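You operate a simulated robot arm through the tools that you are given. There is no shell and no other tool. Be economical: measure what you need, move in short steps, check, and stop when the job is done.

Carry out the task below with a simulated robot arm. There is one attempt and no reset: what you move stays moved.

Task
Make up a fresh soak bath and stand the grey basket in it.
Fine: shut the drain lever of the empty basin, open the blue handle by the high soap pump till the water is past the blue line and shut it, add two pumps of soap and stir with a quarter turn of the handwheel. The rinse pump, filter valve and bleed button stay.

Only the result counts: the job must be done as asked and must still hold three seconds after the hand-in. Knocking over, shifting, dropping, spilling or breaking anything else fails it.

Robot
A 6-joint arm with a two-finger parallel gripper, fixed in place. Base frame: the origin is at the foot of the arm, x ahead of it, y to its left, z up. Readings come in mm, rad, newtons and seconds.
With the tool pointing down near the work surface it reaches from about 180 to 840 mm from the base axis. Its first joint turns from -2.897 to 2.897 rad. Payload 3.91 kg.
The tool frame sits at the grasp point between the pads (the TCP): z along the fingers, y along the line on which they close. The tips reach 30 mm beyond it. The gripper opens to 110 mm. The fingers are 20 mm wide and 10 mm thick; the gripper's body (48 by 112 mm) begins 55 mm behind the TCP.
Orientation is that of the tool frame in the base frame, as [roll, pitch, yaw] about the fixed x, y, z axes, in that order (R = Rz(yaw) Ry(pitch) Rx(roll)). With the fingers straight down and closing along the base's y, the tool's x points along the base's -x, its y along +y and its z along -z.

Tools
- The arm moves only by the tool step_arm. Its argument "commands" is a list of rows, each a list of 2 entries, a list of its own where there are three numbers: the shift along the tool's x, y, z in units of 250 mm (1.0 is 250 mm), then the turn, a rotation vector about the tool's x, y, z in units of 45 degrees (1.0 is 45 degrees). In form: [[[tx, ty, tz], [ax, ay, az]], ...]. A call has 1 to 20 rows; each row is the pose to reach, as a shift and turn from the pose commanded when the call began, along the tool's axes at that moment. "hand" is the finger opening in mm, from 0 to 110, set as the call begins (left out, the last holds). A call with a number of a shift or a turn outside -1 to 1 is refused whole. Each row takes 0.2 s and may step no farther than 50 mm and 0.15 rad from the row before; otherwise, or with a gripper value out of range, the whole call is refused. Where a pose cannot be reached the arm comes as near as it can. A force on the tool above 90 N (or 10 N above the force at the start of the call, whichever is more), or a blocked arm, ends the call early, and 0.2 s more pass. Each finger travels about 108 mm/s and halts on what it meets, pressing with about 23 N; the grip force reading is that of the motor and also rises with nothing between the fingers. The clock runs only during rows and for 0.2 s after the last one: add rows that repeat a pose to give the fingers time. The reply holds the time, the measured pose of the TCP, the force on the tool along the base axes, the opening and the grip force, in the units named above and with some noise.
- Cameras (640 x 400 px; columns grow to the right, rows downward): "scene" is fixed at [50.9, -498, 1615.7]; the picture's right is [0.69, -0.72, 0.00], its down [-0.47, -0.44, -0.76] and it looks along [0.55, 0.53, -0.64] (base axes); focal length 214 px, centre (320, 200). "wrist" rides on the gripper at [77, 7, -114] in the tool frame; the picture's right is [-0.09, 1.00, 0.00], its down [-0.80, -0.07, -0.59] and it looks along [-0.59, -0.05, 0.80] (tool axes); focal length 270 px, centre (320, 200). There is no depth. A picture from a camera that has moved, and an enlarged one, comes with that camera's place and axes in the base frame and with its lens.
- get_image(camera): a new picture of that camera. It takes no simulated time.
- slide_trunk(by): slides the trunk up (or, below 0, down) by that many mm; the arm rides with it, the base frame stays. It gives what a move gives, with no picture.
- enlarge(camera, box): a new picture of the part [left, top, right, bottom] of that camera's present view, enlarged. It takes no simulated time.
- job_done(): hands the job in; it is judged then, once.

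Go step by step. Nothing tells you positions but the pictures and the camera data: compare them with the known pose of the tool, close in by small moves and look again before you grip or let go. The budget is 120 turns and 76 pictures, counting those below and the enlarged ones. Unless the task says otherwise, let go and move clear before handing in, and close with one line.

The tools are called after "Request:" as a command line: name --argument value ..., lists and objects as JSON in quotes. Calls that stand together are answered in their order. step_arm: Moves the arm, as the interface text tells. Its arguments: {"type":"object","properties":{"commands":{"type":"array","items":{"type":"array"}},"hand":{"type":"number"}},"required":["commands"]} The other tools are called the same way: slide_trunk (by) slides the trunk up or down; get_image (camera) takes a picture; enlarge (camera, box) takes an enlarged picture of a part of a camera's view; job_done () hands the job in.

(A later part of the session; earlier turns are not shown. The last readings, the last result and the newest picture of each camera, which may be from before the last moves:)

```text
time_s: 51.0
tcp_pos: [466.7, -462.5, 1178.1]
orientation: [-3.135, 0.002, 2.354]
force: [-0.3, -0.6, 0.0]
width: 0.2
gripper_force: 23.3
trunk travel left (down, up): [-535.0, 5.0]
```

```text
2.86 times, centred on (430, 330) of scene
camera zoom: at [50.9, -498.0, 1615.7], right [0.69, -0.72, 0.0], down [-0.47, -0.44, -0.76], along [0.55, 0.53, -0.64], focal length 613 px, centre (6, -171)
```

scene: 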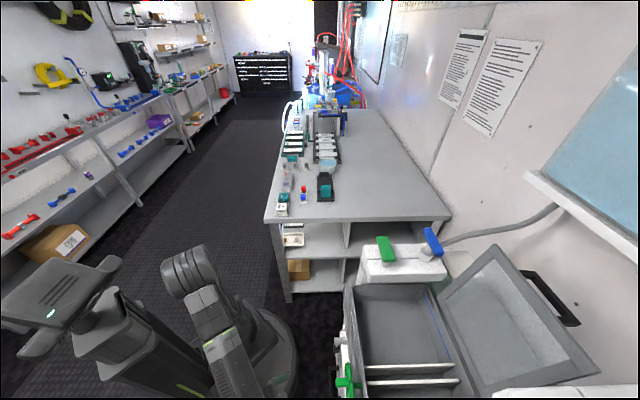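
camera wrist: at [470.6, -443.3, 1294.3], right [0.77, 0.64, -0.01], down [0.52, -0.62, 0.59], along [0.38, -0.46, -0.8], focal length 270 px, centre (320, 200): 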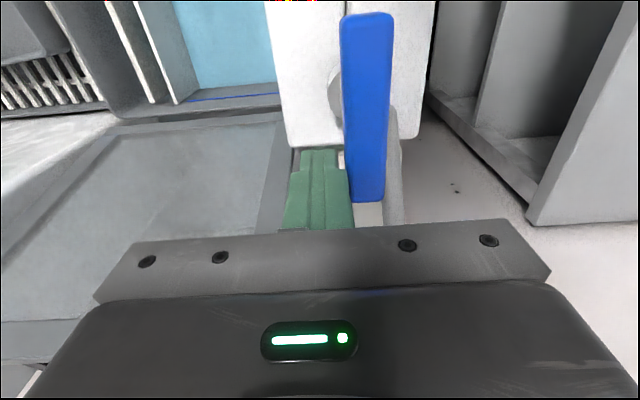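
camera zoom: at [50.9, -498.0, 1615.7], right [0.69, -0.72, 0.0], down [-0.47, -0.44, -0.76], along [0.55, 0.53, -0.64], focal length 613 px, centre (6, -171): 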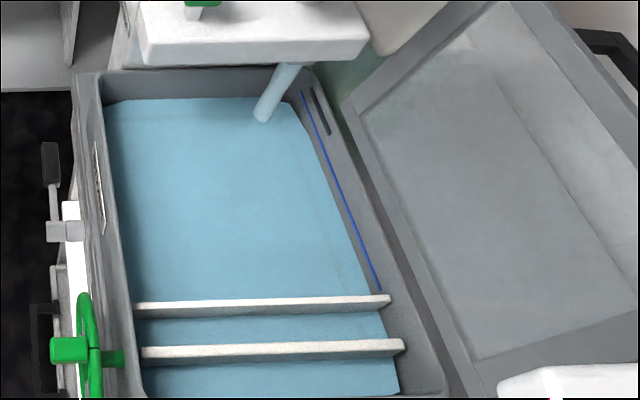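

Still below the line; roughly 7 s more.

Request:
step_arm --commands '[[[0, 0, 0], [0, 0, 0]], [[0, 0, 0], [0, 0, 0]], [[0, 0, 0], [0, 0, 0]], [[0, 0, 0], [0, 0, 0]], [[0, 0, 0], [0, 0, 0]], [[0, 0, 0], [0, 0, 0]], [[0, 0, 0], [0, 0, 0]], [[0, 0, 0], [0, 0, 0]], [[0, 0, 0], [0, 0, 0]], [[0, 0, 0], [0, 0, 0]], [[0, 0, 0], [0, 0, 0]], [[0, 0, 0], [0, 0, 0]], [[0, 0, 0], [0, 0, 0]], [[0, 0, 0], [0, 0, 0]], [[0, 0, 0], [0, 0, 0]], [[0, 0, 0], [0, 0, 0]], [[0, 0, 0], [0, 0, 0]], [[0, 0, 0], [0, 0, 0]], [[0, 0, 0], [0, 0, 0]], [[0, 0, 0], [0, 0, 0]]]'

Request:
step_arm --commands '[[[0, 0, 0], [0, 0, 0]], [[0, 0, 0], [0, 0, 0]], [[0, 0, 0], [0, 0, 0]], [[0, 0, 0], [0, 0, 0]], [[0, 0, 0], [0, 0, 0]], [[0, 0, 0], [0, 0, 0]], [[0, 0, 0], [0, 0, 0]], [[0, 0, 0], [0, 0, 0]], [[0, 0, 0], [0, 0, 0]], [[0, 0, 0], [0, 0, 0]], [[0, 0, 0], [0, 0, 0]], [[0, 0, 0], [0, 0, 0]], [[0, 0, 0], [0, 0, 0]], [[0, 0, 0], [0, 0, 0]]]'

Request:
enlarge --camera "scene" --box '[350, 260, 510, 400]'

```text
time_s: 55.2
tcp_pos: [466.0, -462.6, 1179.2]
orientation: [-3.136, 0.0, 2.356]
force: [-0.1, -0.3, 0.7]
width: 0.0
gripper_force: 22.4
trunk travel left (down, up): [-535.0, 5.0]
```

```text
time_s: 58.2
tcp_pos: [466.2, -463.6, 1178.0]
orientation: [-3.136, 0.0, 2.354]
force: [0.2, -0.9, -1.3]
width: 0.0
gripper_force: 23.5
trunk travel left (down, up): [-535.0, 5.0]
```

```text
2.86 times, centred on (430, 330) of scene
camera zoom: at [50.9, -498.0, 1615.7], right [0.69, -0.72, 0.0], down [-0.47, -0.44, -0.76], along [0.55, 0.53, -0.64], focal length 613 px, centre (6, -171)
```

zoom: 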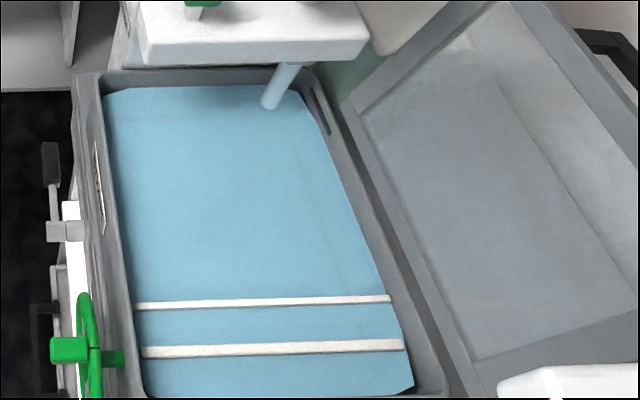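

The blue line is now covered. Closing the handle by pushing its near end toward +u.

Request:
step_arm --commands '[[[0.002, 0.052, 0], [0, 0, 0]], [[0.023, 0.104, 0], [0, 0, 0]], [[0.024, 0.159, 0], [0, 0, 0]], [[0.007, 0.212, 0], [0, 0, 0]], [[-0.028, 0.256, 0], [0, 0, 0]], [[-0.05, 0.272, 0], [0, 0, 0]], [[-0.058, 0.274, 0], [0, 0, 0]]]'

Request:
enlarge --camera "scene" --box '[320, 220, 520, 400]'

Request:
get_image --camera "wrist"

```text
time_s: 59.8
tcp_pos: [525.1, -423.2, 1180.5]
orientation: [-3.134, 0.0, 2.355]
force: [1.0, -0.2, -0.2]
width: 0.0
gripper_force: 23.2
trunk travel left (down, up): [-535.0, 5.0]
```

```text
2.22 times, centred on (420, 310) of scene
camera zoom: at [50.9, -498.0, 1615.7], right [0.69, -0.72, 0.0], down [-0.47, -0.44, -0.76], along [0.55, 0.53, -0.64], focal length 477 px, centre (98, -44)
```

zoom: 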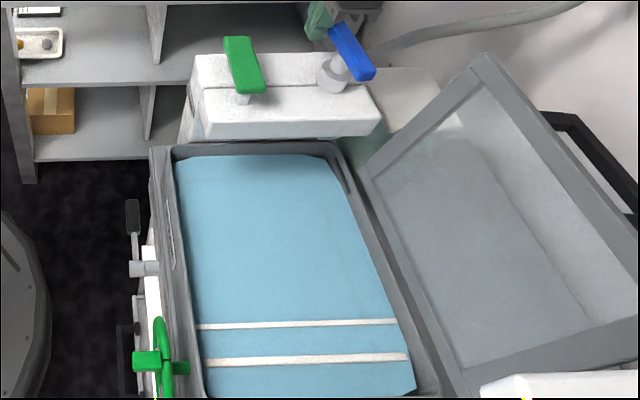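

```text
33 pictures are left
camera wrist: at [475.4, -363.7, 1293.8], right [0.77, 0.64, -0.01], down [0.52, -0.61, 0.6], along [0.38, -0.46, -0.8], focal length 270 px, centre (320, 200)
```

wrist: 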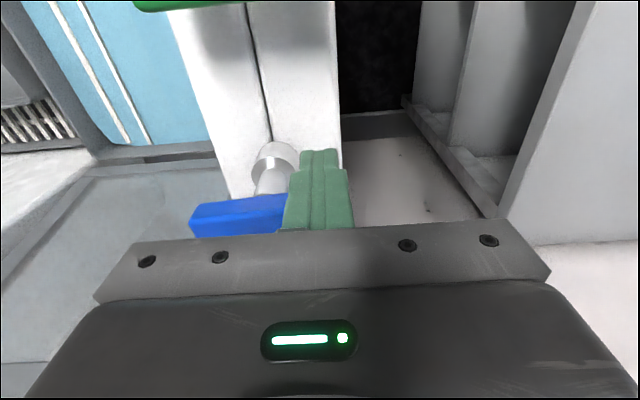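

Flow has stopped and the handle is back along u. A small extra nudge to make sure it's fully shut, then I back away and rise over the green pump.

Request:
step_arm --commands '[[[-0.02, 0.002, 0], [0, 0, 0]], [[-0.03, 0.002, 0], [0, 0, 0]], [[0.05, 0.01, 0], [0, 0, 0]], [[0.1, 0.01, -0.1], [0, 0, 0]], [[0.2, -0.05, -0.2], [0, 0, 0]], [[0.34, -0.1, -0.2], [0, 0, 0]], [[0.42, -0.11, -0.2], [0, 0, 0]]]'

Request:
enlarge --camera "scene" --box '[360, 200, 480, 280]'

Request:
get_image --camera "wrist"

```text
time_s: 61.4
tcp_pos: [430.9, -368.0, 1231.2]
orientation: [-3.136, 0.002, 2.353]
force: [-0.2, 1.0, -0.6]
width: 0.1
gripper_force: 23.6
trunk travel left (down, up): [-535.0, 5.0]
```

```text
5.00 times, centred on (420, 240) of scene
camera zoom: at [50.9, -498.0, 1615.7], right [0.69, -0.72, 0.0], down [-0.47, -0.44, -0.76], along [0.55, 0.53, -0.64], focal length 1072 px, centre (-180, 0)
```

zoom: 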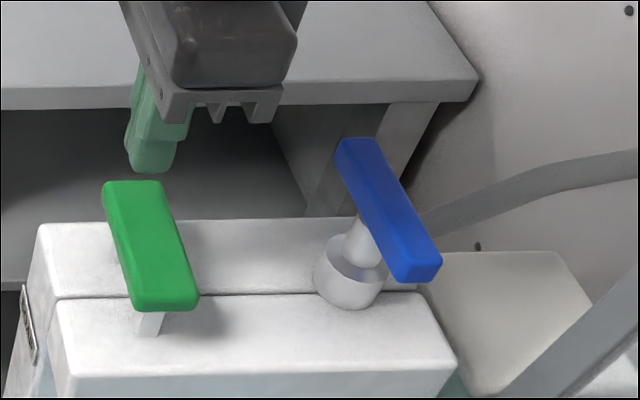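

```text
31 pictures are left
camera wrist: at [380.9, -307.3, 1343.4], right [0.77, 0.64, -0.01], down [0.52, -0.61, 0.6], along [0.38, -0.46, -0.8], focal length 270 px, centre (320, 200)
```

wrist: 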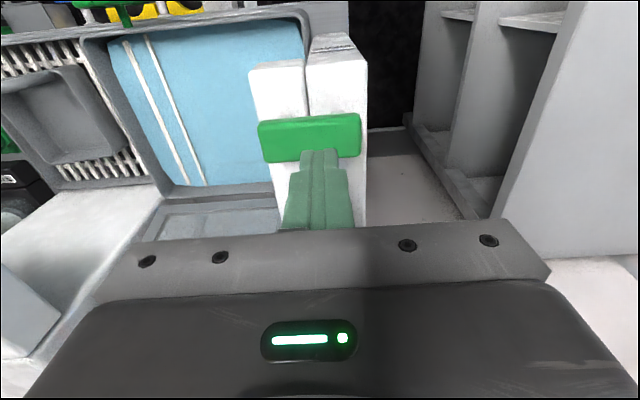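

The blue handle is exactly as originally. Paddle centre ≈ (429,−378.5,1147); I'll position above it and press down once, gently.

Request:
step_arm --commands '[[[-0.024, -0.044, 0.08], [0, 0, 0]], [[-0.024, -0.044, 0.155], [0, 0, 0]], [[-0.024, -0.044, 0.18], [0, 0, 0]], [[-0.024, -0.044, 0.2], [0, 0, 0]], [[-0.024, -0.044, 0.22], [0, 0, 0]], [[-0.024, -0.044, 0.24], [0, 0, 0]]]'

Request:
enlarge --camera "scene" --box '[360, 200, 480, 280]'

```text
time_s: 62.8
tcp_pos: [426.7, -380.8, 1169.3]
orientation: [-3.135, 0.002, 2.354]
force: [1.6, -3.1, 6.1]
width: 0.0
gripper_force: 22.5
trunk travel left (down, up): [-535.0, 5.0]
```

```text
5.00 times, centred on (420, 240) of scene
camera zoom: at [50.9, -498.0, 1615.7], right [0.69, -0.72, 0.0], down [-0.47, -0.44, -0.76], along [0.55, 0.53, -0.64], focal length 1072 px, centre (-180, 0)
```

zoom: 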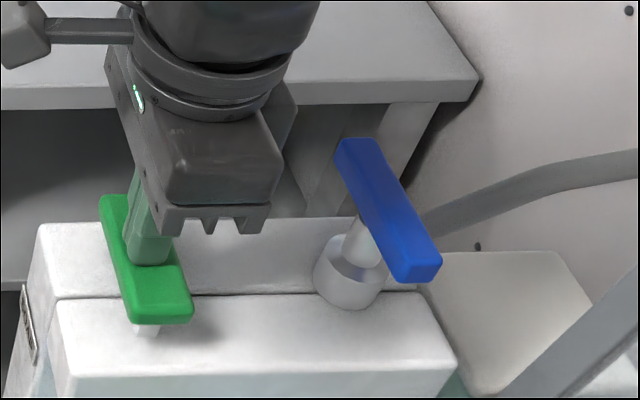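

Contact made with light spring force. Pressing further to the bottom of the stroke.

Request:
step_arm --commands '[[[0, 0, 0.016], [0, 0, 0]], [[0, 0, 0.032], [0, 0, 0]], [[0, 0, 0.048], [0, 0, 0]], [[0, 0, 0.06], [0, 0, 0]], [[0, 0, 0.072], [0, 0, 0]], [[0, 0, 0.084], [0, 0, 0]]]'

Request:
enlarge --camera "scene" --box '[340, 200, 500, 340]'

```text
time_s: 64.2
tcp_pos: [427.2, -379.8, 1153.8]
orientation: [-3.135, 0.015, 2.357]
force: [9.5, -5.8, 58.0]
width: 0.0
gripper_force: 22.5
trunk travel left (down, up): [-535.0, 5.0]
```

```text
2.86 times, centred on (420, 270) of scene
camera zoom: at [50.9, -498.0, 1615.7], right [0.69, -0.72, 0.0], down [-0.47, -0.44, -0.76], along [0.55, 0.53, -0.64], focal length 613 px, centre (34, 0)
```

zoom: 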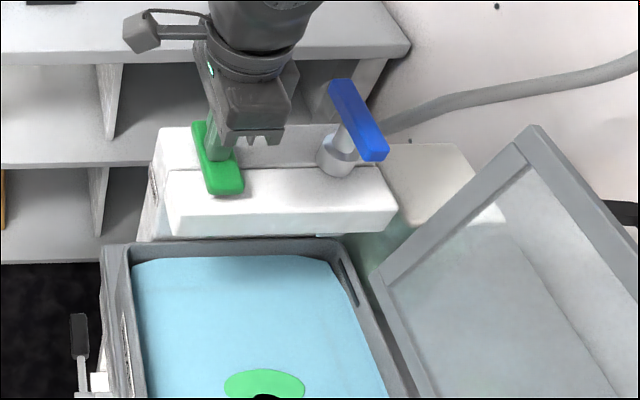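

Bottomed out, and a soap blob appeared in the bath: one pump. Releasing fully, then checking the paddle rises.

Request:
step_arm --commands '[[[0, 0, -0.08], [0, 0, 0]], [[0, 0, -0.16], [0, 0, 0]], [[0, 0, -0.16], [0, 0, 0]], [[0, 0, -0.16], [0, 0, 0]]]'

Request:
enlarge --camera "scene" --box '[340, 200, 500, 400]'

```text
time_s: 65.2
tcp_pos: [426.8, -382.6, 1188.0]
orientation: [-3.131, -0.001, 2.355]
force: [0.1, 0.2, 0.2]
width: 0.0
gripper_force: 23.0
trunk travel left (down, up): [-535.0, 5.0]
```

```text
2.00 times, centred on (420, 300) of scene
camera zoom: at [50.9, -498.0, 1615.7], right [0.69, -0.72, 0.0], down [-0.47, -0.44, -0.76], along [0.55, 0.53, -0.64], focal length 429 px, centre (120, 0)
```

zoom: 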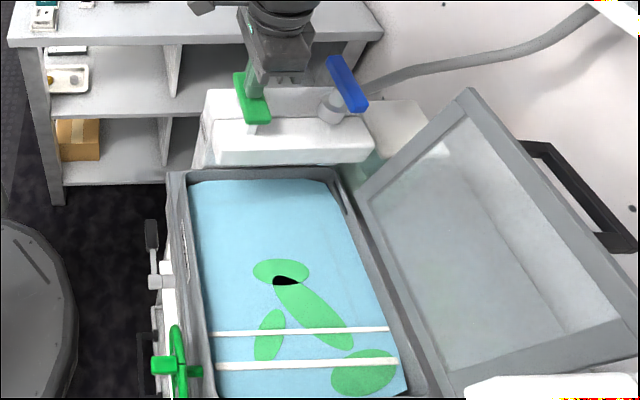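

One pump shows as green swirls and the paddle is back up. Second press, then release.

Request:
step_arm --commands '[[[0, 0, 0.04], [0, 0, 0]], [[0, 0, 0.07], [0, 0, 0]], [[0, 0, 0.1], [0, 0, 0]], [[0, 0, 0.125], [0, 0, 0]], [[0, 0, 0.145], [0, 0, 0]], [[0, 0, 0.158], [0, 0, 0]], [[0, 0, 0.158], [0, 0, 0]]]'

Request:
step_arm --commands '[[[0, 0, -0.1], [0, 0, 0]], [[0, 0, -0.2], [0, 0, 0]], [[0, 0, -0.35], [0, 0, 0]], [[0.1, -0.1, -0.5], [0, 0, 0]], [[0.2, -0.2, -0.5], [0, 0, 0]], [[0.3, -0.3, -0.5], [0, 0, 0]], [[0.4, -0.4, -0.5], [0, 0, 0]]]'

Request:
enlarge --camera "scene" --box '[340, 200, 500, 400]'

Request:
get_image --camera "wrist"

```text
time_s: 66.8
tcp_pos: [426.8, -381.3, 1153.4]
orientation: [-3.135, 0.014, 2.356]
force: [9.0, -5.6, 55.5]
width: 0.0
gripper_force: 22.8
trunk travel left (down, up): [-535.0, 5.0]
```

```text
refused: row 4 steps farther than a row can; nothing moved
```

```text
2.00 times, centred on (420, 300) of scene
camera zoom: at [50.9, -498.0, 1615.7], right [0.69, -0.72, 0.0], down [-0.47, -0.44, -0.76], along [0.55, 0.53, -0.64], focal length 429 px, centre (120, 0)
```

zoom: 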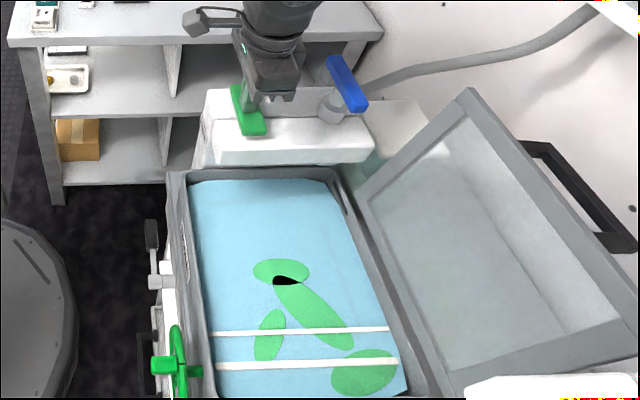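

```text
26 pictures are left
camera wrist: at [376.4, -320.1, 1267.4], right [0.77, 0.64, -0.01], down [0.51, -0.61, 0.6], along [0.38, -0.47, -0.8], focal length 270 px, centre (320, 200)
```

wrist: 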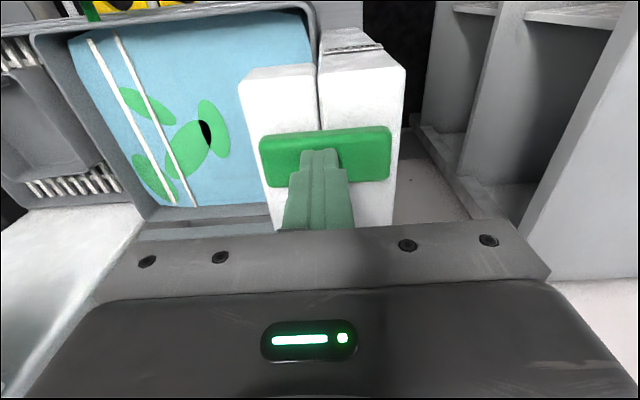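

Second press bottomed. Releasing and moving back toward the handwheel side.

Request:
step_arm --commands '[[[0, 0, -0.1], [0, 0, 0]], [[0, 0, -0.2], [0, 0, 0]], [[0, 0, -0.35], [0, 0, 0]], [[0, 0, -0.5], [0, 0, 0]], [[0.12, -0.12, -0.5], [0, 0, 0]], [[0.24, -0.24, -0.5], [0, 0, 0]], [[0.36, -0.36, -0.5], [0, 0, 0]], [[0.48, -0.48, -0.5], [0, 0, 0]]]'

Request:
enlarge --camera "wrist" --box '[0, 0, 460, 240]'

Request:
enlarge --camera "scene" --box '[320, 200, 500, 400]'

```text
time_s: 68.6
tcp_pos: [258.0, -379.8, 1275.8]
orientation: [-3.137, 0.003, 2.356]
force: [-0.2, -0.6, -0.2]
width: 0.0
gripper_force: 23.7
trunk travel left (down, up): [-535.0, 5.0]
```

```text
1.39 times, centred on (230, 120) of wrist
camera zoom: at [207.9, -319.9, 1389.7], right [0.77, 0.64, -0.01], down [0.52, -0.61, 0.6], along [0.38, -0.46, -0.8], focal length 376 px, centre (445, 311)
```

zoom: 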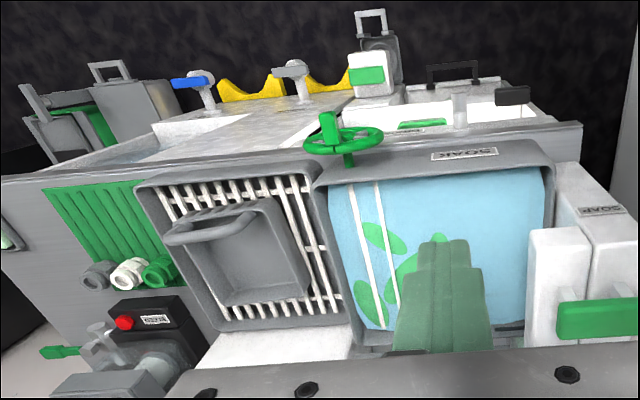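

```text
2.00 times, centred on (410, 300) of scene
camera zoom: at [50.9, -498.0, 1615.7], right [0.69, -0.72, 0.0], down [-0.47, -0.44, -0.76], along [0.55, 0.53, -0.64], focal length 429 px, centre (140, 0)
```

zoom: 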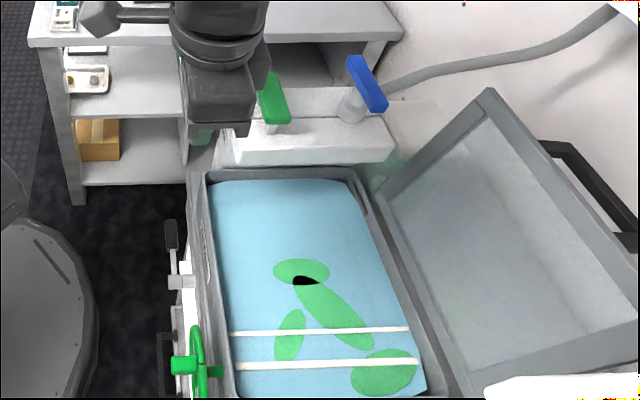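

Soap is in, the paddle is up. The handwheel (≈ u −200, v 457, z 940) faces the robot on the basin front; I'll retreat and tilt the tool horizontal to reach it.

Request:
step_arm --commands '[[[0.08, -0.08, 0], [0, -0.167, 0]], [[0.16, -0.16, 0], [0, -0.333, 0]], [[0.24, -0.24, 0], [0, -0.5, 0]], [[0.32, -0.32, 0], [0, -0.667, 0]], [[0.4, -0.4, 0], [0, -0.833, 0]], [[0.46, -0.456, 0], [0, -1.0, 0]]]'

Request:
step_arm --commands '[[[0, 0, 0], [0, -0.167, 0]], [[0, 0, 0], [0, -0.333, 0]], [[0, 0, 0], [0, -0.5, 0]], [[0, 0, 0], [0, -0.667, 0]], [[0, 0, 0], [0, -0.833, 0]], [[0, 0, 0], [0, -1.0, 0]]]'

Request:
slide_trunk --by -300

Request:
get_image --camera "wrist"

```text
time_s: 70.0
tcp_pos: [94.0, -378.5, 1276.0]
orientation: [-3.134, 0.788, 2.359]
force: [0.9, 0.6, 0.5]
width: 0.1
gripper_force: 23.1
trunk travel left (down, up): [-535.0, 5.0]
```

```text
time_s: 71.4
tcp_pos: [95.8, -380.5, 1275.9]
orientation: [-1.245, 1.563, -2.031]
force: [1.2, 0.9, -1.0]
width: 0.0
gripper_force: 22.5
trunk travel left (down, up): [-535.0, 5.0]
```

```text
time_s: 74.4
tcp_pos: [96.1, -378.5, 976.4]
orientation: [-1.54, 1.565, -2.326]
force: [0.5, 0.3, 0.0]
width: 0.4
gripper_force: 23.0
trunk travel left (down, up): [-235.0, 305.0]
```

```text
23 pictures are left
camera wrist: at [19.3, -293.5, 898.2], right [0.71, 0.7, 0.08], down [-0.47, 0.37, 0.8], along [0.53, -0.6, 0.59], focal length 270 px, centre (320, 200)
```

wrist: 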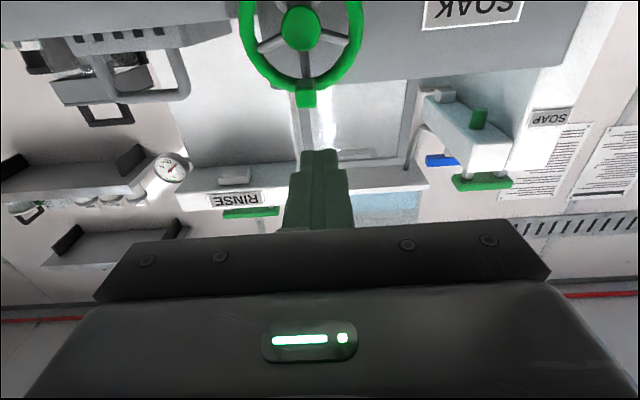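

The wheel's hub is about (u −209, z 913) and has a crank knob on its rim at 12 o'clock (z ≈ 956). I'll place the closed fingers on the +u side of the knob.

Request:
step_arm --commands '[[[0.092, 0.11, 0.04], [0, 0, 0]], [[0.092, 0.11, 0.18], [0, 0, 0]], [[0.092, 0.11, 0.31], [0, 0, 0]], [[0.092, 0.11, 0.31], [0, 0, 0]]]'

Request:
get_image --camera "wrist"

Request:
enlarge --camera "scene" --box '[310, 320, 438, 400]'

```text
time_s: 75.4
tcp_pos: [168.8, -415.7, 954.0]
orientation: [-1.55, 1.563, -2.336]
force: [-0.7, -0.2, 0.4]
width: 0.1
gripper_force: 23.2
trunk travel left (down, up): [-235.0, 305.0]
```

```text
22 pictures are left
camera wrist: at [92.9, -329.5, 874.8], right [0.71, 0.7, 0.08], down [-0.47, 0.37, 0.8], along [0.53, -0.6, 0.59], focal length 270 px, centre (320, 200)
```

wrist: 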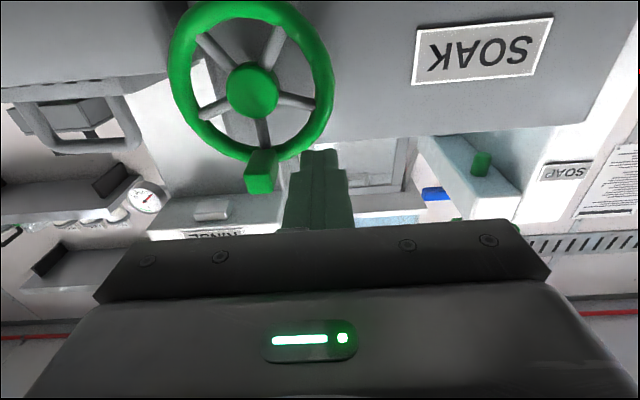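

```text
5.00 times, centred on (374, 360) of scene
camera zoom: at [50.9, -498.0, 1615.7], right [0.69, -0.72, 0.0], down [-0.47, -0.44, -0.76], along [0.55, 0.53, -0.64], focal length 1072 px, centre (50, -600)
```

zoom: 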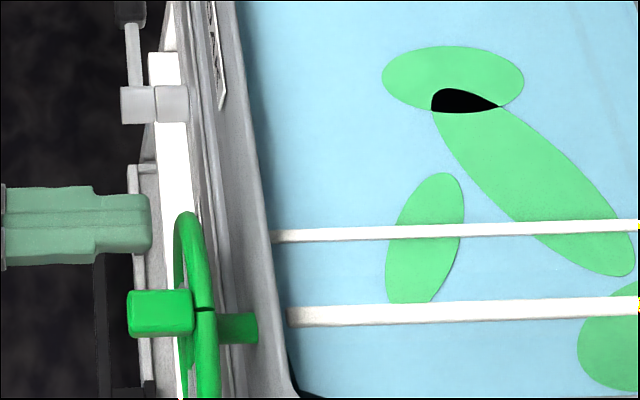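

The fingertips overlap the knob's depth without touching the rim. Pushing the knob toward −u along a quarter-circle.

Request:
step_arm --commands '[[[-0.008, -0.064, 0.02], [0, 0, 0]], [[-0.018, -0.098, 0.02], [0, 0, 0]], [[-0.022, -0.128, 0.02], [0, 0, 0]], [[-0.02, -0.162, 0.02], [0, 0, 0]], [[-0.014, -0.192, 0.02], [0, 0, 0]]]'

Request:
get_image --camera "wrist"

```text
time_s: 76.4
tcp_pos: [156.9, -433.3, 955.3]
orientation: [-2.003, 1.564, -2.757]
force: [54.8, 43.2, 5.0]
width: 0.0
gripper_force: 23.0
trunk travel left (down, up): [-235.0, 305.0]
stopped in row 4: the force on the tool passed its limit (the readings are from after the stop); the commanded pose is now the measured one
```

```text
20 pictures are left
camera wrist: at [78.5, -348.9, 879.0], right [0.68, 0.73, 0.08], down [-0.48, 0.36, 0.8], along [0.55, -0.59, 0.59], focal length 270 px, centre (320, 200)
```

wrist: 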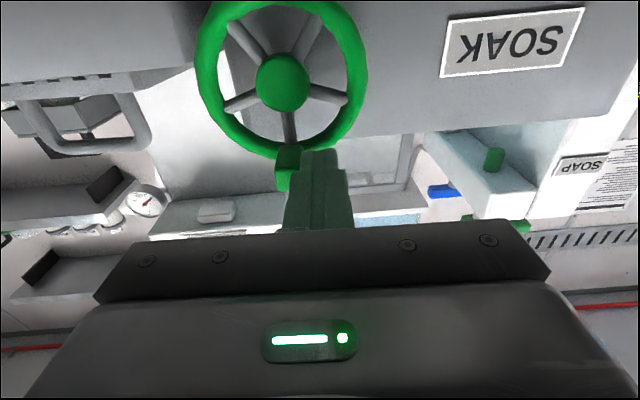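

It's blocked that way too, so the wheel turns toward +u. Going round to the −u side of the knob.

Request:
step_arm --commands '[[[0, 0.04, 0], [0, 0, 0]], [[0, 0.04, -0.15], [0.057, 0, 0]], [[0, 0.02, -0.24], [0.057, 0, 0]], [[0, -0.1, -0.24], [0.057, 0, 0]], [[0, -0.2, -0.24], [0.057, 0, 0]], [[0, -0.2, -0.1], [0.057, 0, 0]], [[0, -0.2, 0.0], [0.057, 0, 0]], [[0, -0.2, 0.0], [0.057, 0, 0]]]'

Request:
get_image --camera "wrist"

```text
time_s: 78.2
tcp_pos: [114.5, -475.0, 954.9]
orientation: [-2.925, 1.568, 2.544]
force: [1.1, -0.3, 0.2]
width: 0.1
gripper_force: 23.1
trunk travel left (down, up): [-235.0, 305.0]
```

```text
19 pictures are left
camera wrist: at [40.0, -386.7, 878.3], right [0.72, 0.68, 0.09], down [-0.46, 0.38, 0.8], along [0.52, -0.62, 0.59], focal length 270 px, centre (320, 200)
```

wrist: 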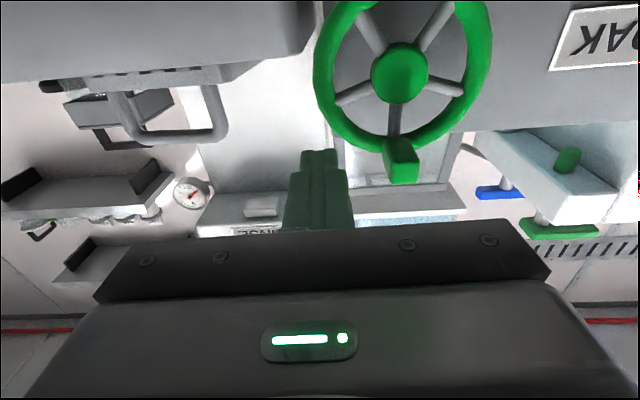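

The knob is at the right of the fingers. Pushing toward +u along the quarter arc.

Request:
step_arm --commands '[[[-0.004, 0.112, 0], [0, 0, 0]], [[-0.014, 0.144, 0], [0, 0, 0]], [[-0.018, 0.175, -0.004], [0, 0, 0]], [[-0.016, 0.208, -0.006], [0, 0, 0]], [[-0.01, 0.239, -0.008], [0, 0, 0]], [[0.003, 0.269, -0.01], [0, 0, 0]], [[0.02, 0.296, -0.01], [0, 0, 0]], [[0.042, 0.32, -0.01], [0, 0, 0]]]'

Request:
get_image --camera "wrist"

```text
time_s: 80.0
tcp_pos: [171.8, -419.3, 943.8]
orientation: [-2.93, 1.567, 2.538]
force: [0.6, -0.9, 0.5]
width: 0.0
gripper_force: 23.1
trunk travel left (down, up): [-235.0, 305.0]
```

```text
18 pictures are left
camera wrist: at [97.2, -330.4, 867.3], right [0.72, 0.68, 0.09], down [-0.46, 0.38, 0.8], along [0.52, -0.62, 0.59], focal length 270 px, centre (320, 200)
```

wrist: 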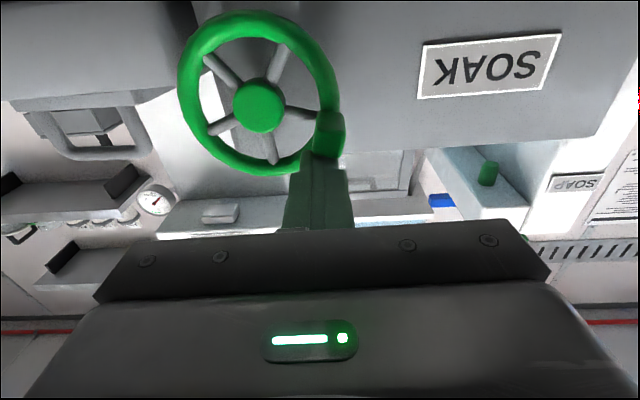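

About 70° turned. Completing the quarter turn.

Request:
step_arm --commands '[[[0.024, 0.02, 0], [0, 0, 0]], [[0.052, 0.036, 0], [0, 0, 0]], [[0.068, 0.042, 0], [0, 0, 0]], [[0.08, 0.045, 0], [0, 0, 0]]]'

Request:
get_image --camera "wrist"

Request:
enlarge --camera "scene" --box '[320, 240, 480, 400]'

```text
time_s: 81.0
tcp_pos: [176.9, -413.5, 932.3]
orientation: [-0.368, 1.558, -1.185]
force: [-7.3, -17.6, 58.8]
width: 0.1
gripper_force: 23.0
trunk travel left (down, up): [-235.0, 305.0]
```

```text
17 pictures are left
camera wrist: at [103.7, -325.2, 853.0], right [0.73, 0.68, 0.08], down [-0.46, 0.4, 0.79], along [0.51, -0.62, 0.6], focal length 270 px, centre (320, 200)
```

wrist: 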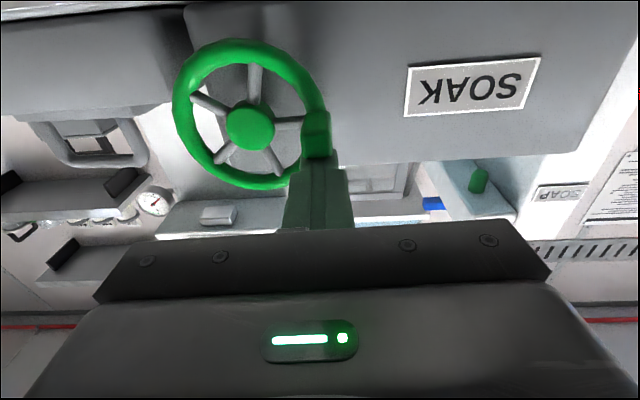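

```text
2.50 times, centred on (400, 320) of scene
camera zoom: at [50.9, -498.0, 1615.7], right [0.69, -0.72, 0.0], down [-0.47, -0.44, -0.76], along [0.55, 0.53, -0.64], focal length 536 px, centre (120, -100)
```

zoom: 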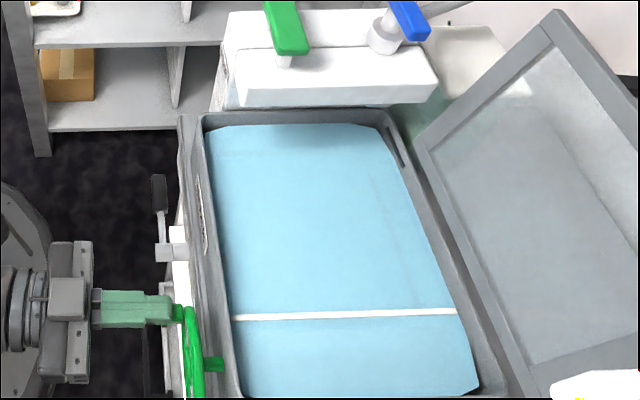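

The soap is stirred in: bath uniform and the wheel's at its 90° stop. Now I retreat, raise and go back to fingers-down to look at the basket.

Request:
step_arm --commands '[[[-0.06, -0.01, 0], [0, 0, 0]], [[-0.06, -0.01, -0.18], [0, 0, 0]], [[-0.06, -0.01, -0.34], [0, 0, 0]], [[-0.06, -0.01, -0.34], [0, 0, 0]]]'

Request:
slide_trunk --by 300

Request:
step_arm --commands '[[[0, 0, 0], [0, 0.167, 0]], [[0, 0, 0], [0, 0.333, 0]], [[0, 0, 0], [0, 0.5, 0]], [[0, 0, 0], [0, 0.667, 0]], [[0, 0, 0], [0, 0.833, 0]], [[0, 0, 0], [0, 1.0, 0]]]' --hand 60

Request:
step_arm --commands '[[[0, 0, 0], [0, 0.167, 0]], [[0, 0, 0], [0, 0.333, 0]], [[0, 0, 0], [0, 0.5, 0]], [[0, 0, 0], [0, 0.667, 0]], [[0, 0, 0], [0, 0.833, 0]], [[0, 0, 0], [0, 1.0, 0]]]'

```text
time_s: 82.0
tcp_pos: [120.4, -348.2, 939.8]
orientation: [3.119, 1.566, 2.305]
force: [-0.5, -1.2, 0.0]
width: 0.1
gripper_force: 22.9
trunk travel left (down, up): [-235.0, 305.0]
```

```text
time_s: 85.0
tcp_pos: [120.5, -349.0, 1241.0]
orientation: [-2.948, 1.566, 2.519]
force: [-0.7, 0.0, 0.0]
width: 0.0
gripper_force: 22.8
trunk travel left (down, up): [-535.0, 5.0]
```

```text
time_s: 86.4
tcp_pos: [120.7, -350.3, 1241.6]
orientation: [-3.139, 0.78, 2.327]
force: [0.1, -0.5, 0.1]
width: 59.9
gripper_force: 0.0
trunk travel left (down, up): [-535.0, 5.0]
```

```text
time_s: 87.8
tcp_pos: [120.2, -350.1, 1240.6]
orientation: [-3.138, -0.006, 2.326]
force: [-0.5, 0.4, -1.5]
width: 60.0
gripper_force: 0.0
trunk travel left (down, up): [-535.0, 5.0]
```

Moving over toward the basket for a look.

Request:
step_arm --commands '[[[-0.085, -0.152, 0], [0, 0, -0.038]], [[-0.169, -0.303, 0], [0, 0, -0.038]], [[-0.254, -0.455, 0], [0, 0, -0.038]], [[-0.339, -0.607, 0], [0, 0, -0.038]], [[-0.423, -0.758, 0], [0, 0, -0.038]], [[-0.508, -0.91, 0], [0, 0, -0.038]], [[-0.508, -0.91, 0], [0, 0, -0.038]]]'

Request:
get_image --camera "wrist"

```text
time_s: 89.4
tcp_pos: [39.7, -597.4, 1242.1]
orientation: [-3.141, -0.003, 2.359]
force: [0.7, 0.0, -0.2]
width: 59.7
gripper_force: 0.1
trunk travel left (down, up): [-535.0, 5.0]
```

```text
15 pictures are left
camera wrist: at [-10.2, -538.3, 1355.5], right [0.77, 0.64, 0.0], down [0.52, -0.62, 0.59], along [0.38, -0.45, -0.81], focal length 270 px, centre (320, 200)
```

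wrist: 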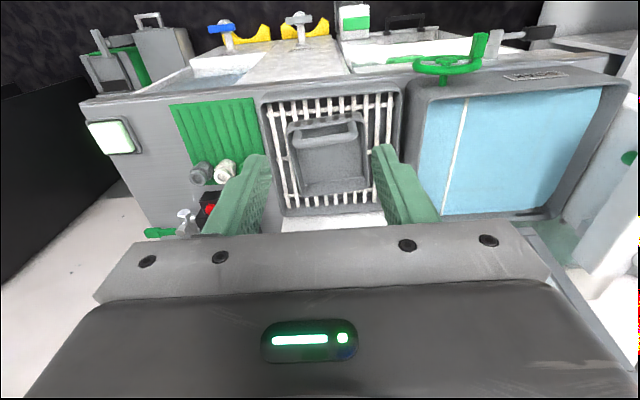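

The basket sits on a grate with its bail handle at the near side. Enlarging it.

Request:
enlarge --camera "wrist" --box '[250, 80, 410, 215]'

Request:
enlarge --camera "scene" --box '[320, 300, 480, 400]'

```text
2.96 times, centred on (330, 148) of wrist
camera zoom: at [-10.2, -538.3, 1355.5], right [0.77, 0.64, 0.0], down [0.52, -0.62, 0.59], along [0.38, -0.45, -0.81], focal length 801 px, centre (290, 356)
```

zoom: 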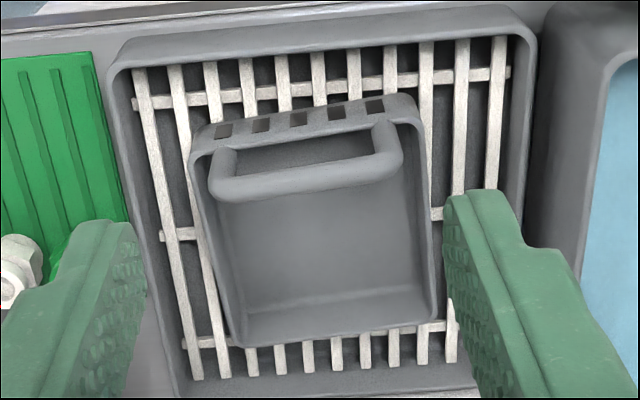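

```text
4.00 times, centred on (400, 350) of scene
camera zoom: at [50.9, -498.0, 1615.7], right [0.69, -0.72, 0.0], down [-0.47, -0.44, -0.76], along [0.55, 0.53, -0.64], focal length 858 px, centre (0, -400)
```

zoom: 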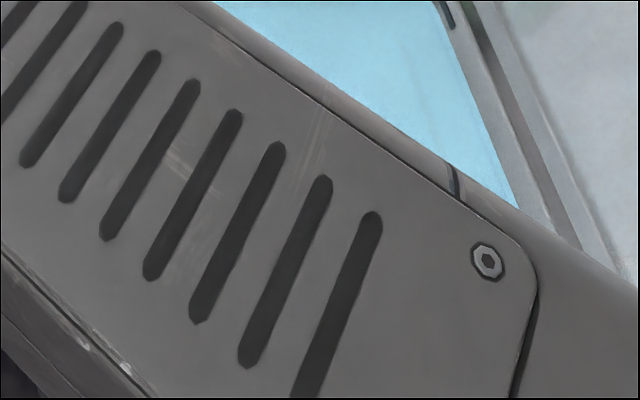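

The handle bar is at about (103,−658,972), running nearly along u (yaw offset ≈ +4°). I'll move above it and turn the tool so the fingers close across the bar.

Request:
step_arm --commands '[[[-0.058, 0.001, 0.03], [0, 0, 0.167]], [[-0.117, 0.003, 0.06], [0, 0, 0.333]], [[-0.175, 0.004, 0.09], [0, 0, 0.5]], [[-0.233, 0.005, 0.12], [0, 0, 0.667]], [[-0.292, 0.007, 0.15], [0, 0, 0.833]], [[-0.35, 0.008, 0.18], [0, 0, 1.0]]]' --hand 60

Request:
step_arm --commands '[[[0, 0, 0.06], [0, 0, 0.15]], [[0, 0, 0.12], [0, 0, 0.3]], [[0, 0, 0.18], [0, 0, 0.45]], [[0, 0, 0.24], [0, 0, 0.6]], [[0, 0, 0.3], [0, 0, 0.75]], [[0, 0, 0.36], [0, 0, 0.91]], [[0, 0, 0.36], [0, 0, 0.91]]]'

Request:
get_image --camera "wrist"

```text
time_s: 90.8
tcp_pos: [104.1, -658.1, 1194.2]
orientation: [-3.137, -0.001, 1.572]
force: [-0.1, 0.1, 0.0]
width: 60.0
gripper_force: 0.1
trunk travel left (down, up): [-535.0, 5.0]
```

```text
time_s: 92.4
tcp_pos: [104.7, -659.2, 1104.3]
orientation: [-3.139, 0.001, 0.854]
force: [0.1, 0.5, -0.8]
width: 59.9
gripper_force: 0.1
trunk travel left (down, up): [-535.0, 5.0]
```

```text
12 pictures are left
camera wrist: at [159.9, -605.0, 1218.5], right [0.69, -0.72, 0.0], down [-0.58, -0.56, 0.6], along [-0.43, -0.41, -0.8], focal length 270 px, centre (320, 200)
```

wrist: 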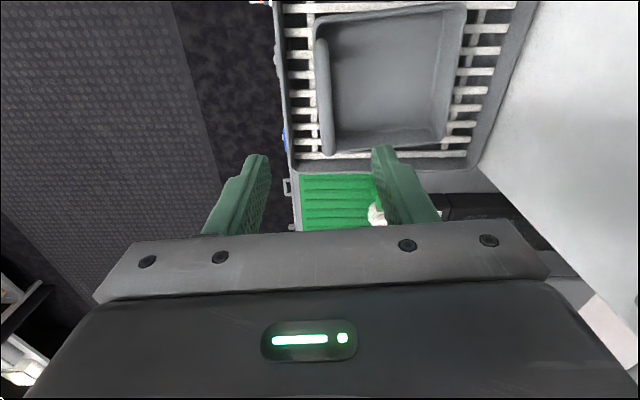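

The bar is centred between the open fingers. Descending to straddle it.

Request:
step_arm --commands '[[[0.02, 0.005, 0.12], [0, 0, 0]], [[0.02, 0.005, 0.24], [0, 0, 0]], [[0.02, 0.005, 0.36], [0, 0, 0]], [[0.02, 0.005, 0.43], [0, 0, 0]], [[0.02, 0.005, 0.49], [0, 0, 0]], [[0.02, 0.005, 0.49], [0, 0, 0]]]'

Request:
get_image --camera "wrist"

```text
time_s: 93.8
tcp_pos: [109.3, -656.8, 982.9]
orientation: [-3.137, 0.002, 0.858]
force: [-0.5, -0.5, -0.5]
width: 60.1
gripper_force: 0.1
trunk travel left (down, up): [-535.0, 5.0]
```

```text
11 pictures are left
camera wrist: at [163.9, -602.1, 1096.8], right [0.7, -0.72, 0.0], down [-0.58, -0.56, 0.6], along [-0.43, -0.41, -0.8], focal length 270 px, centre (320, 200)
```

wrist: 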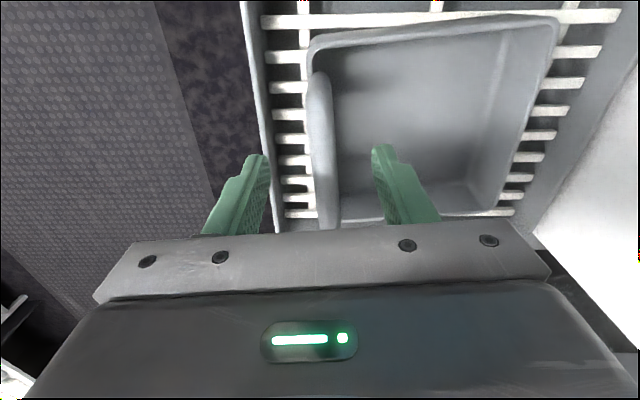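

The bar lies between the fingers. Closing.

Request:
step_arm --commands '[[[0, 0, 0], [0, 0, 0]], [[0, 0, 0], [0, 0, 0]], [[0, 0, 0], [0, 0, 0]], [[0, 0, 0], [0, 0, 0]]]' --hand 0

Request:
get_image --camera "wrist"

```text
time_s: 94.8
tcp_pos: [109.7, -655.7, 983.3]
orientation: [-3.139, 0.001, 0.855]
force: [0.6, 0.7, -0.8]
width: 12.8
gripper_force: 23.2
trunk travel left (down, up): [-535.0, 5.0]
```

```text
10 pictures are left
camera wrist: at [163.9, -602.0, 1097.0], right [0.7, -0.72, 0.0], down [-0.58, -0.56, 0.59], along [-0.43, -0.41, -0.8], focal length 270 px, centre (320, 200)
```

wrist: 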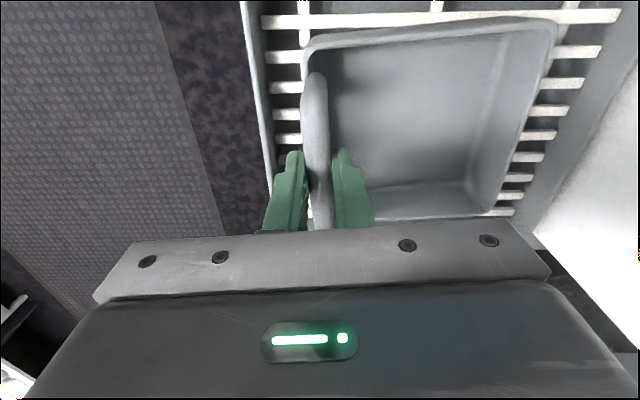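

Bar gripped (12.8 mm). Lifting gently.

Request:
step_arm --commands '[[[0, 0, -0.03], [0, 0, 0]], [[0, 0, -0.08], [0, 0, 0]], [[0, 0, -0.16], [0, 0, 0]], [[0, 0, -0.26], [0, 0, 0]], [[0, 0, -0.36], [0, 0, 0]]]'

Request:
get_image --camera "wrist"

```text
time_s: 96.0
tcp_pos: [108.9, -654.3, 1075.1]
orientation: [-3.137, -0.001, 0.856]
force: [-0.8, 0.2, -0.5]
width: 12.7
gripper_force: 23.2
trunk travel left (down, up): [-535.0, 5.0]
```

```text
9 pictures are left
camera wrist: at [164.9, -599.7, 1188.0], right [0.7, -0.72, 0.0], down [-0.58, -0.56, 0.59], along [-0.43, -0.41, -0.8], focal length 270 px, centre (320, 200)
```

wrist: 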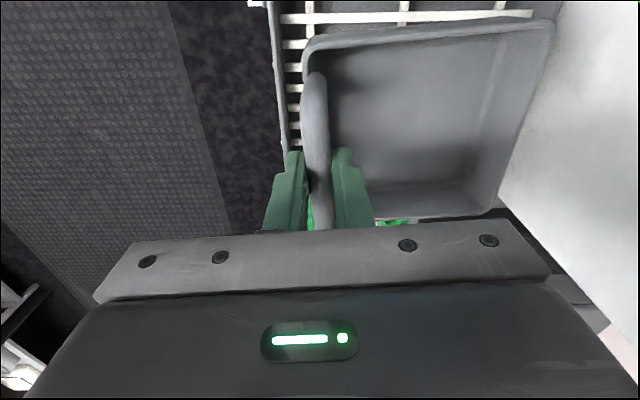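

The basket hangs level and rigid. To keep the wrist camera clear of the pump block, I'll lift higher and turn the basket about 180° on the way, passing over the wheel side.

Request:
step_arm --commands '[[[0, 0, -0.15], [0, 0, 0]], [[0, 0, -0.34], [0, 0, 0]], [[0.06, -0.022, -0.34], [0, 0, -0.163]], [[0.12, -0.045, -0.34], [0, 0, -0.327]], [[0.18, -0.067, -0.34], [0, 0, -0.49]], [[0.24, -0.09, -0.34], [0, 0, -0.653]], [[0.3, -0.112, -0.34], [0, 0, -0.817]], [[0.35, -0.134, -0.34], [0, 0, -0.98]]]'

Request:
step_arm --commands '[[[0.03, 0.035, 0], [0, 0, -0.163]], [[0.06, 0.07, 0], [0, 0, -0.327]], [[0.095, 0.105, 0], [0, 0, -0.49]], [[0.127, 0.14, 0], [0, 0, -0.653]], [[0.16, 0.175, 0], [0, 0, -0.817]], [[0.19, 0.21, 0], [0, 0, -0.98]]]'

Request:
get_image --camera "scene"

```text
time_s: 97.8
tcp_pos: [141.0, -568.0, 1159.8]
orientation: [-3.138, -0.001, 1.628]
force: [0.3, 0.4, -1.2]
width: 13.0
gripper_force: 23.0
trunk travel left (down, up): [-535.0, 5.0]
```

```text
time_s: 99.2
tcp_pos: [191.1, -518.4, 1157.8]
orientation: [3.142, -0.004, 2.397]
force: [-1.3, -0.2, -1.7]
width: 12.8
gripper_force: 22.6
trunk travel left (down, up): [-535.0, 5.0]
```

```text
8 pictures are left
```

scene: 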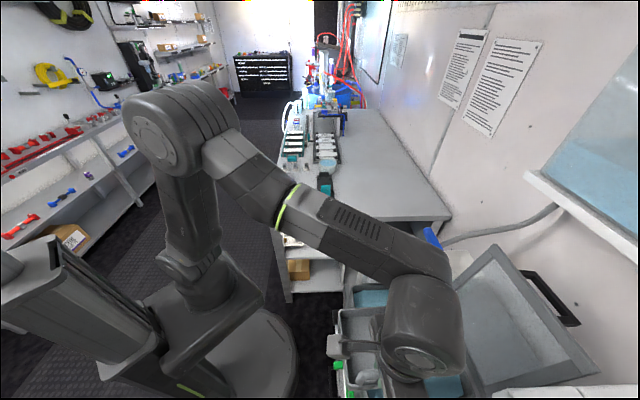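

On track. Continuing the turn and moving over the bath.

Request:
step_arm --commands '[[[-0.02, 0.045, 0], [0, 0, -0.163]], [[-0.06, 0.09, 0], [0, 0, -0.327]], [[-0.1, 0.135, 0], [0, 0, -0.49]], [[-0.15, 0.18, 0], [0, 0, -0.653]], [[-0.2, 0.225, 0], [0, 0, -0.817]], [[-0.25, 0.27, 0], [0, 0, -0.98]]]'

Request:
step_arm --commands '[[[-0.05, -0.017, 0], [0, 0, -0.161]], [[-0.12, -0.033, 0], [0, 0, -0.323]], [[-0.21, -0.05, 0], [0, 0, -0.485]], [[-0.31, -0.067, 0], [0, 0, -0.646]], [[-0.41, -0.083, 0], [0, 0, -0.808]], [[-0.51, -0.1, 0], [0, 0, -0.969]], [[-0.51, -0.1, 0], [0, 0, -0.969]]]'

Request:
get_image --camera "wrist"

```text
time_s: 100.6
tcp_pos: [283.5, -510.0, 1157.4]
orientation: [3.14, -0.005, -3.115]
force: [-0.5, -0.3, -0.9]
width: 13.0
gripper_force: 22.8
trunk travel left (down, up): [-535.0, 5.0]
```

```text
time_s: 102.2
tcp_pos: [408.1, -534.4, 1157.7]
orientation: [3.137, 0.001, -2.357]
force: [-10.8, -7.6, 1.4]
width: 13.0
gripper_force: 23.3
trunk travel left (down, up): [-535.0, 5.0]
```

```text
7 pictures are left
camera wrist: at [348.2, -582.9, 1271.6], right [-0.64, 0.77, 0.0], down [0.62, 0.52, 0.59], along [0.45, 0.38, -0.8], focal length 270 px, centre (320, 200)
```

wrist: 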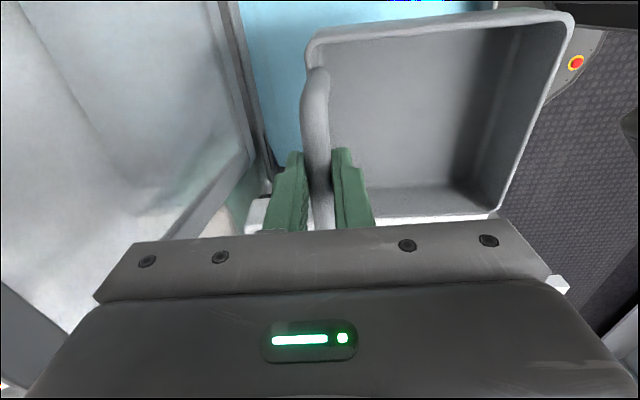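

There's a 13 N sideways force, so something on the +u side is being touched. I'll back off toward −u a little and check.

Request:
step_arm --commands '[[[0.04, 0, 0], [0, 0, 0]], [[0.08, 0, 0], [0, 0, 0]], [[0.08, 0, 0], [0, 0, 0]]]'

Request:
enlarge --camera "scene" --box '[330, 210, 530, 400]'

```text
time_s: 103.0
tcp_pos: [395.1, -545.5, 1157.2]
orientation: [3.138, -0.001, -2.355]
force: [0.4, -0.1, -1.5]
width: 12.6
gripper_force: 23.4
trunk travel left (down, up): [-535.0, 5.0]
```

```text
2.11 times, centred on (430, 305) of scene
camera zoom: at [50.9, -498.0, 1615.7], right [0.69, -0.72, 0.0], down [-0.47, -0.44, -0.76], along [0.55, 0.53, -0.64], focal length 452 px, centre (88, -21)
```

zoom: 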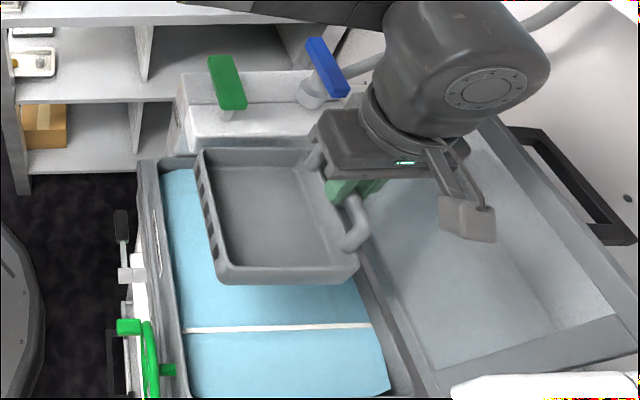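

The touch is gone and the pump handles are undisturbed. The basket spans u −173…−48, v 515…649; I'll centre it (v +22, u +8) and start lowering.

Request:
step_arm --commands '[[[-0.016, -0.044, 0], [0, 0, 0]], [[-0.028, -0.088, 0], [0, 0, 0]], [[-0.028, -0.088, 0.08], [0, 0, 0]], [[-0.028, -0.088, 0.16], [0, 0, 0]], [[-0.028, -0.088, 0.24], [0, 0, 0]], [[-0.028, -0.088, 0.32], [0, 0, 0]], [[-0.028, -0.088, 0.32], [0, 0, 0]]]'

Request:
enlarge --camera "scene" --box '[330, 210, 530, 400]'

```text
time_s: 104.6
tcp_pos: [417.6, -556.2, 1076.8]
orientation: [3.138, 0.0, -2.356]
force: [-0.5, -0.9, -0.1]
width: 12.9
gripper_force: 22.9
trunk travel left (down, up): [-535.0, 5.0]
```

```text
2.11 times, centred on (430, 305) of scene
camera zoom: at [50.9, -498.0, 1615.7], right [0.69, -0.72, 0.0], down [-0.47, -0.44, -0.76], along [0.55, 0.53, -0.64], focal length 452 px, centre (88, -21)
```

zoom: 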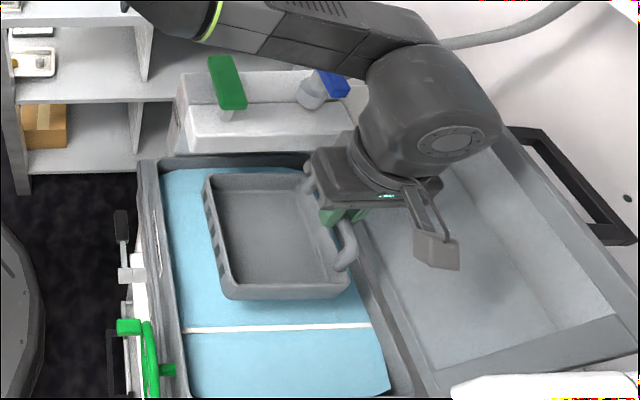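

All clear. Lowering further with a slight +u shift away from the divider.

Request:
step_arm --commands '[[[-0.015, 0, 0.06], [0, 0, 0]], [[-0.03, 0, 0.12], [0, 0, 0]], [[-0.03, 0, 0.18], [0, 0, 0]], [[-0.03, 0, 0.24], [0, 0, 0]], [[-0.03, 0, 0.3], [0, 0, 0]], [[-0.03, 0, 0.3], [0, 0, 0]]]'

Request:
enlarge --camera "scene" --box '[330, 210, 530, 400]'

```text
time_s: 106.0
tcp_pos: [422.0, -549.8, 1004.9]
orientation: [3.141, 0.0, -2.355]
force: [-0.5, -0.1, -0.8]
width: 12.8
gripper_force: 23.3
trunk travel left (down, up): [-535.0, 5.0]
```

```text
2.11 times, centred on (430, 305) of scene
camera zoom: at [50.9, -498.0, 1615.7], right [0.69, -0.72, 0.0], down [-0.47, -0.44, -0.76], along [0.55, 0.53, -0.64], focal length 452 px, centre (88, -21)
```

zoom: 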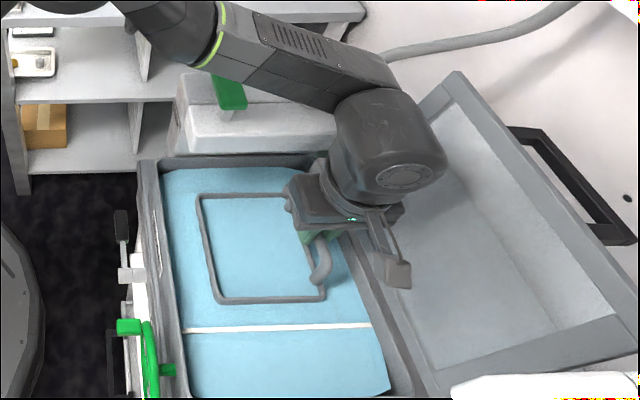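

The basket is entering the water, no contact yet. I'll lower in small steps until it touches the floor.

Request:
step_arm --commands '[[[0, 0, 0.04], [0, 0, 0]], [[0, 0, 0.08], [0, 0, 0]], [[0, 0, 0.12], [0, 0, 0]], [[0, 0, 0.12], [0, 0, 0]]]'

Request:
step_arm --commands '[[[0, 0, 0.03], [0, 0, 0]], [[0, 0, 0.06], [0, 0, 0]], [[0, 0, 0.08], [0, 0, 0]], [[0, 0, 0.08], [0, 0, 0]]]'

```text
time_s: 107.0
tcp_pos: [408.6, -559.1, 982.6]
orientation: [-3.129, 0.006, -2.365]
force: [0.4, 0.8, -3.9]
width: 13.0
gripper_force: 23.2
trunk travel left (down, up): [-535.0, 5.0]
```

```text
time_s: 108.0
tcp_pos: [418.7, -549.5, 953.8]
orientation: [3.138, -0.002, -2.354]
force: [-3.9, -1.0, 19.1]
width: 12.7
gripper_force: 22.2
trunk travel left (down, up): [-535.0, 5.0]
```

There's now about 19 N upward, so it may be at the floor. Checking the picture.

Request:
enlarge --camera "scene" --box '[330, 210, 530, 400]'

```text
2.11 times, centred on (430, 305) of scene
camera zoom: at [50.9, -498.0, 1615.7], right [0.69, -0.72, 0.0], down [-0.47, -0.44, -0.76], along [0.55, 0.53, -0.64], focal length 452 px, centre (88, -21)
```

zoom: 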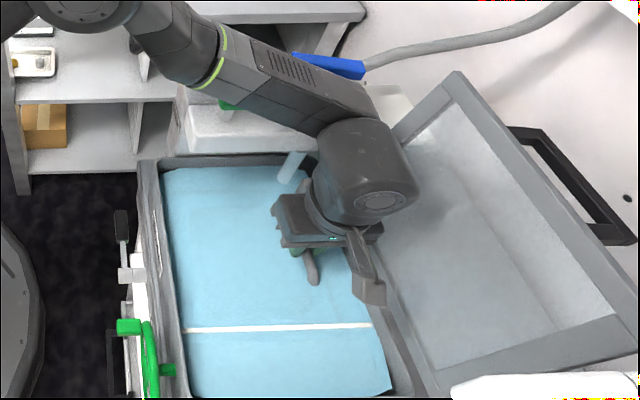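

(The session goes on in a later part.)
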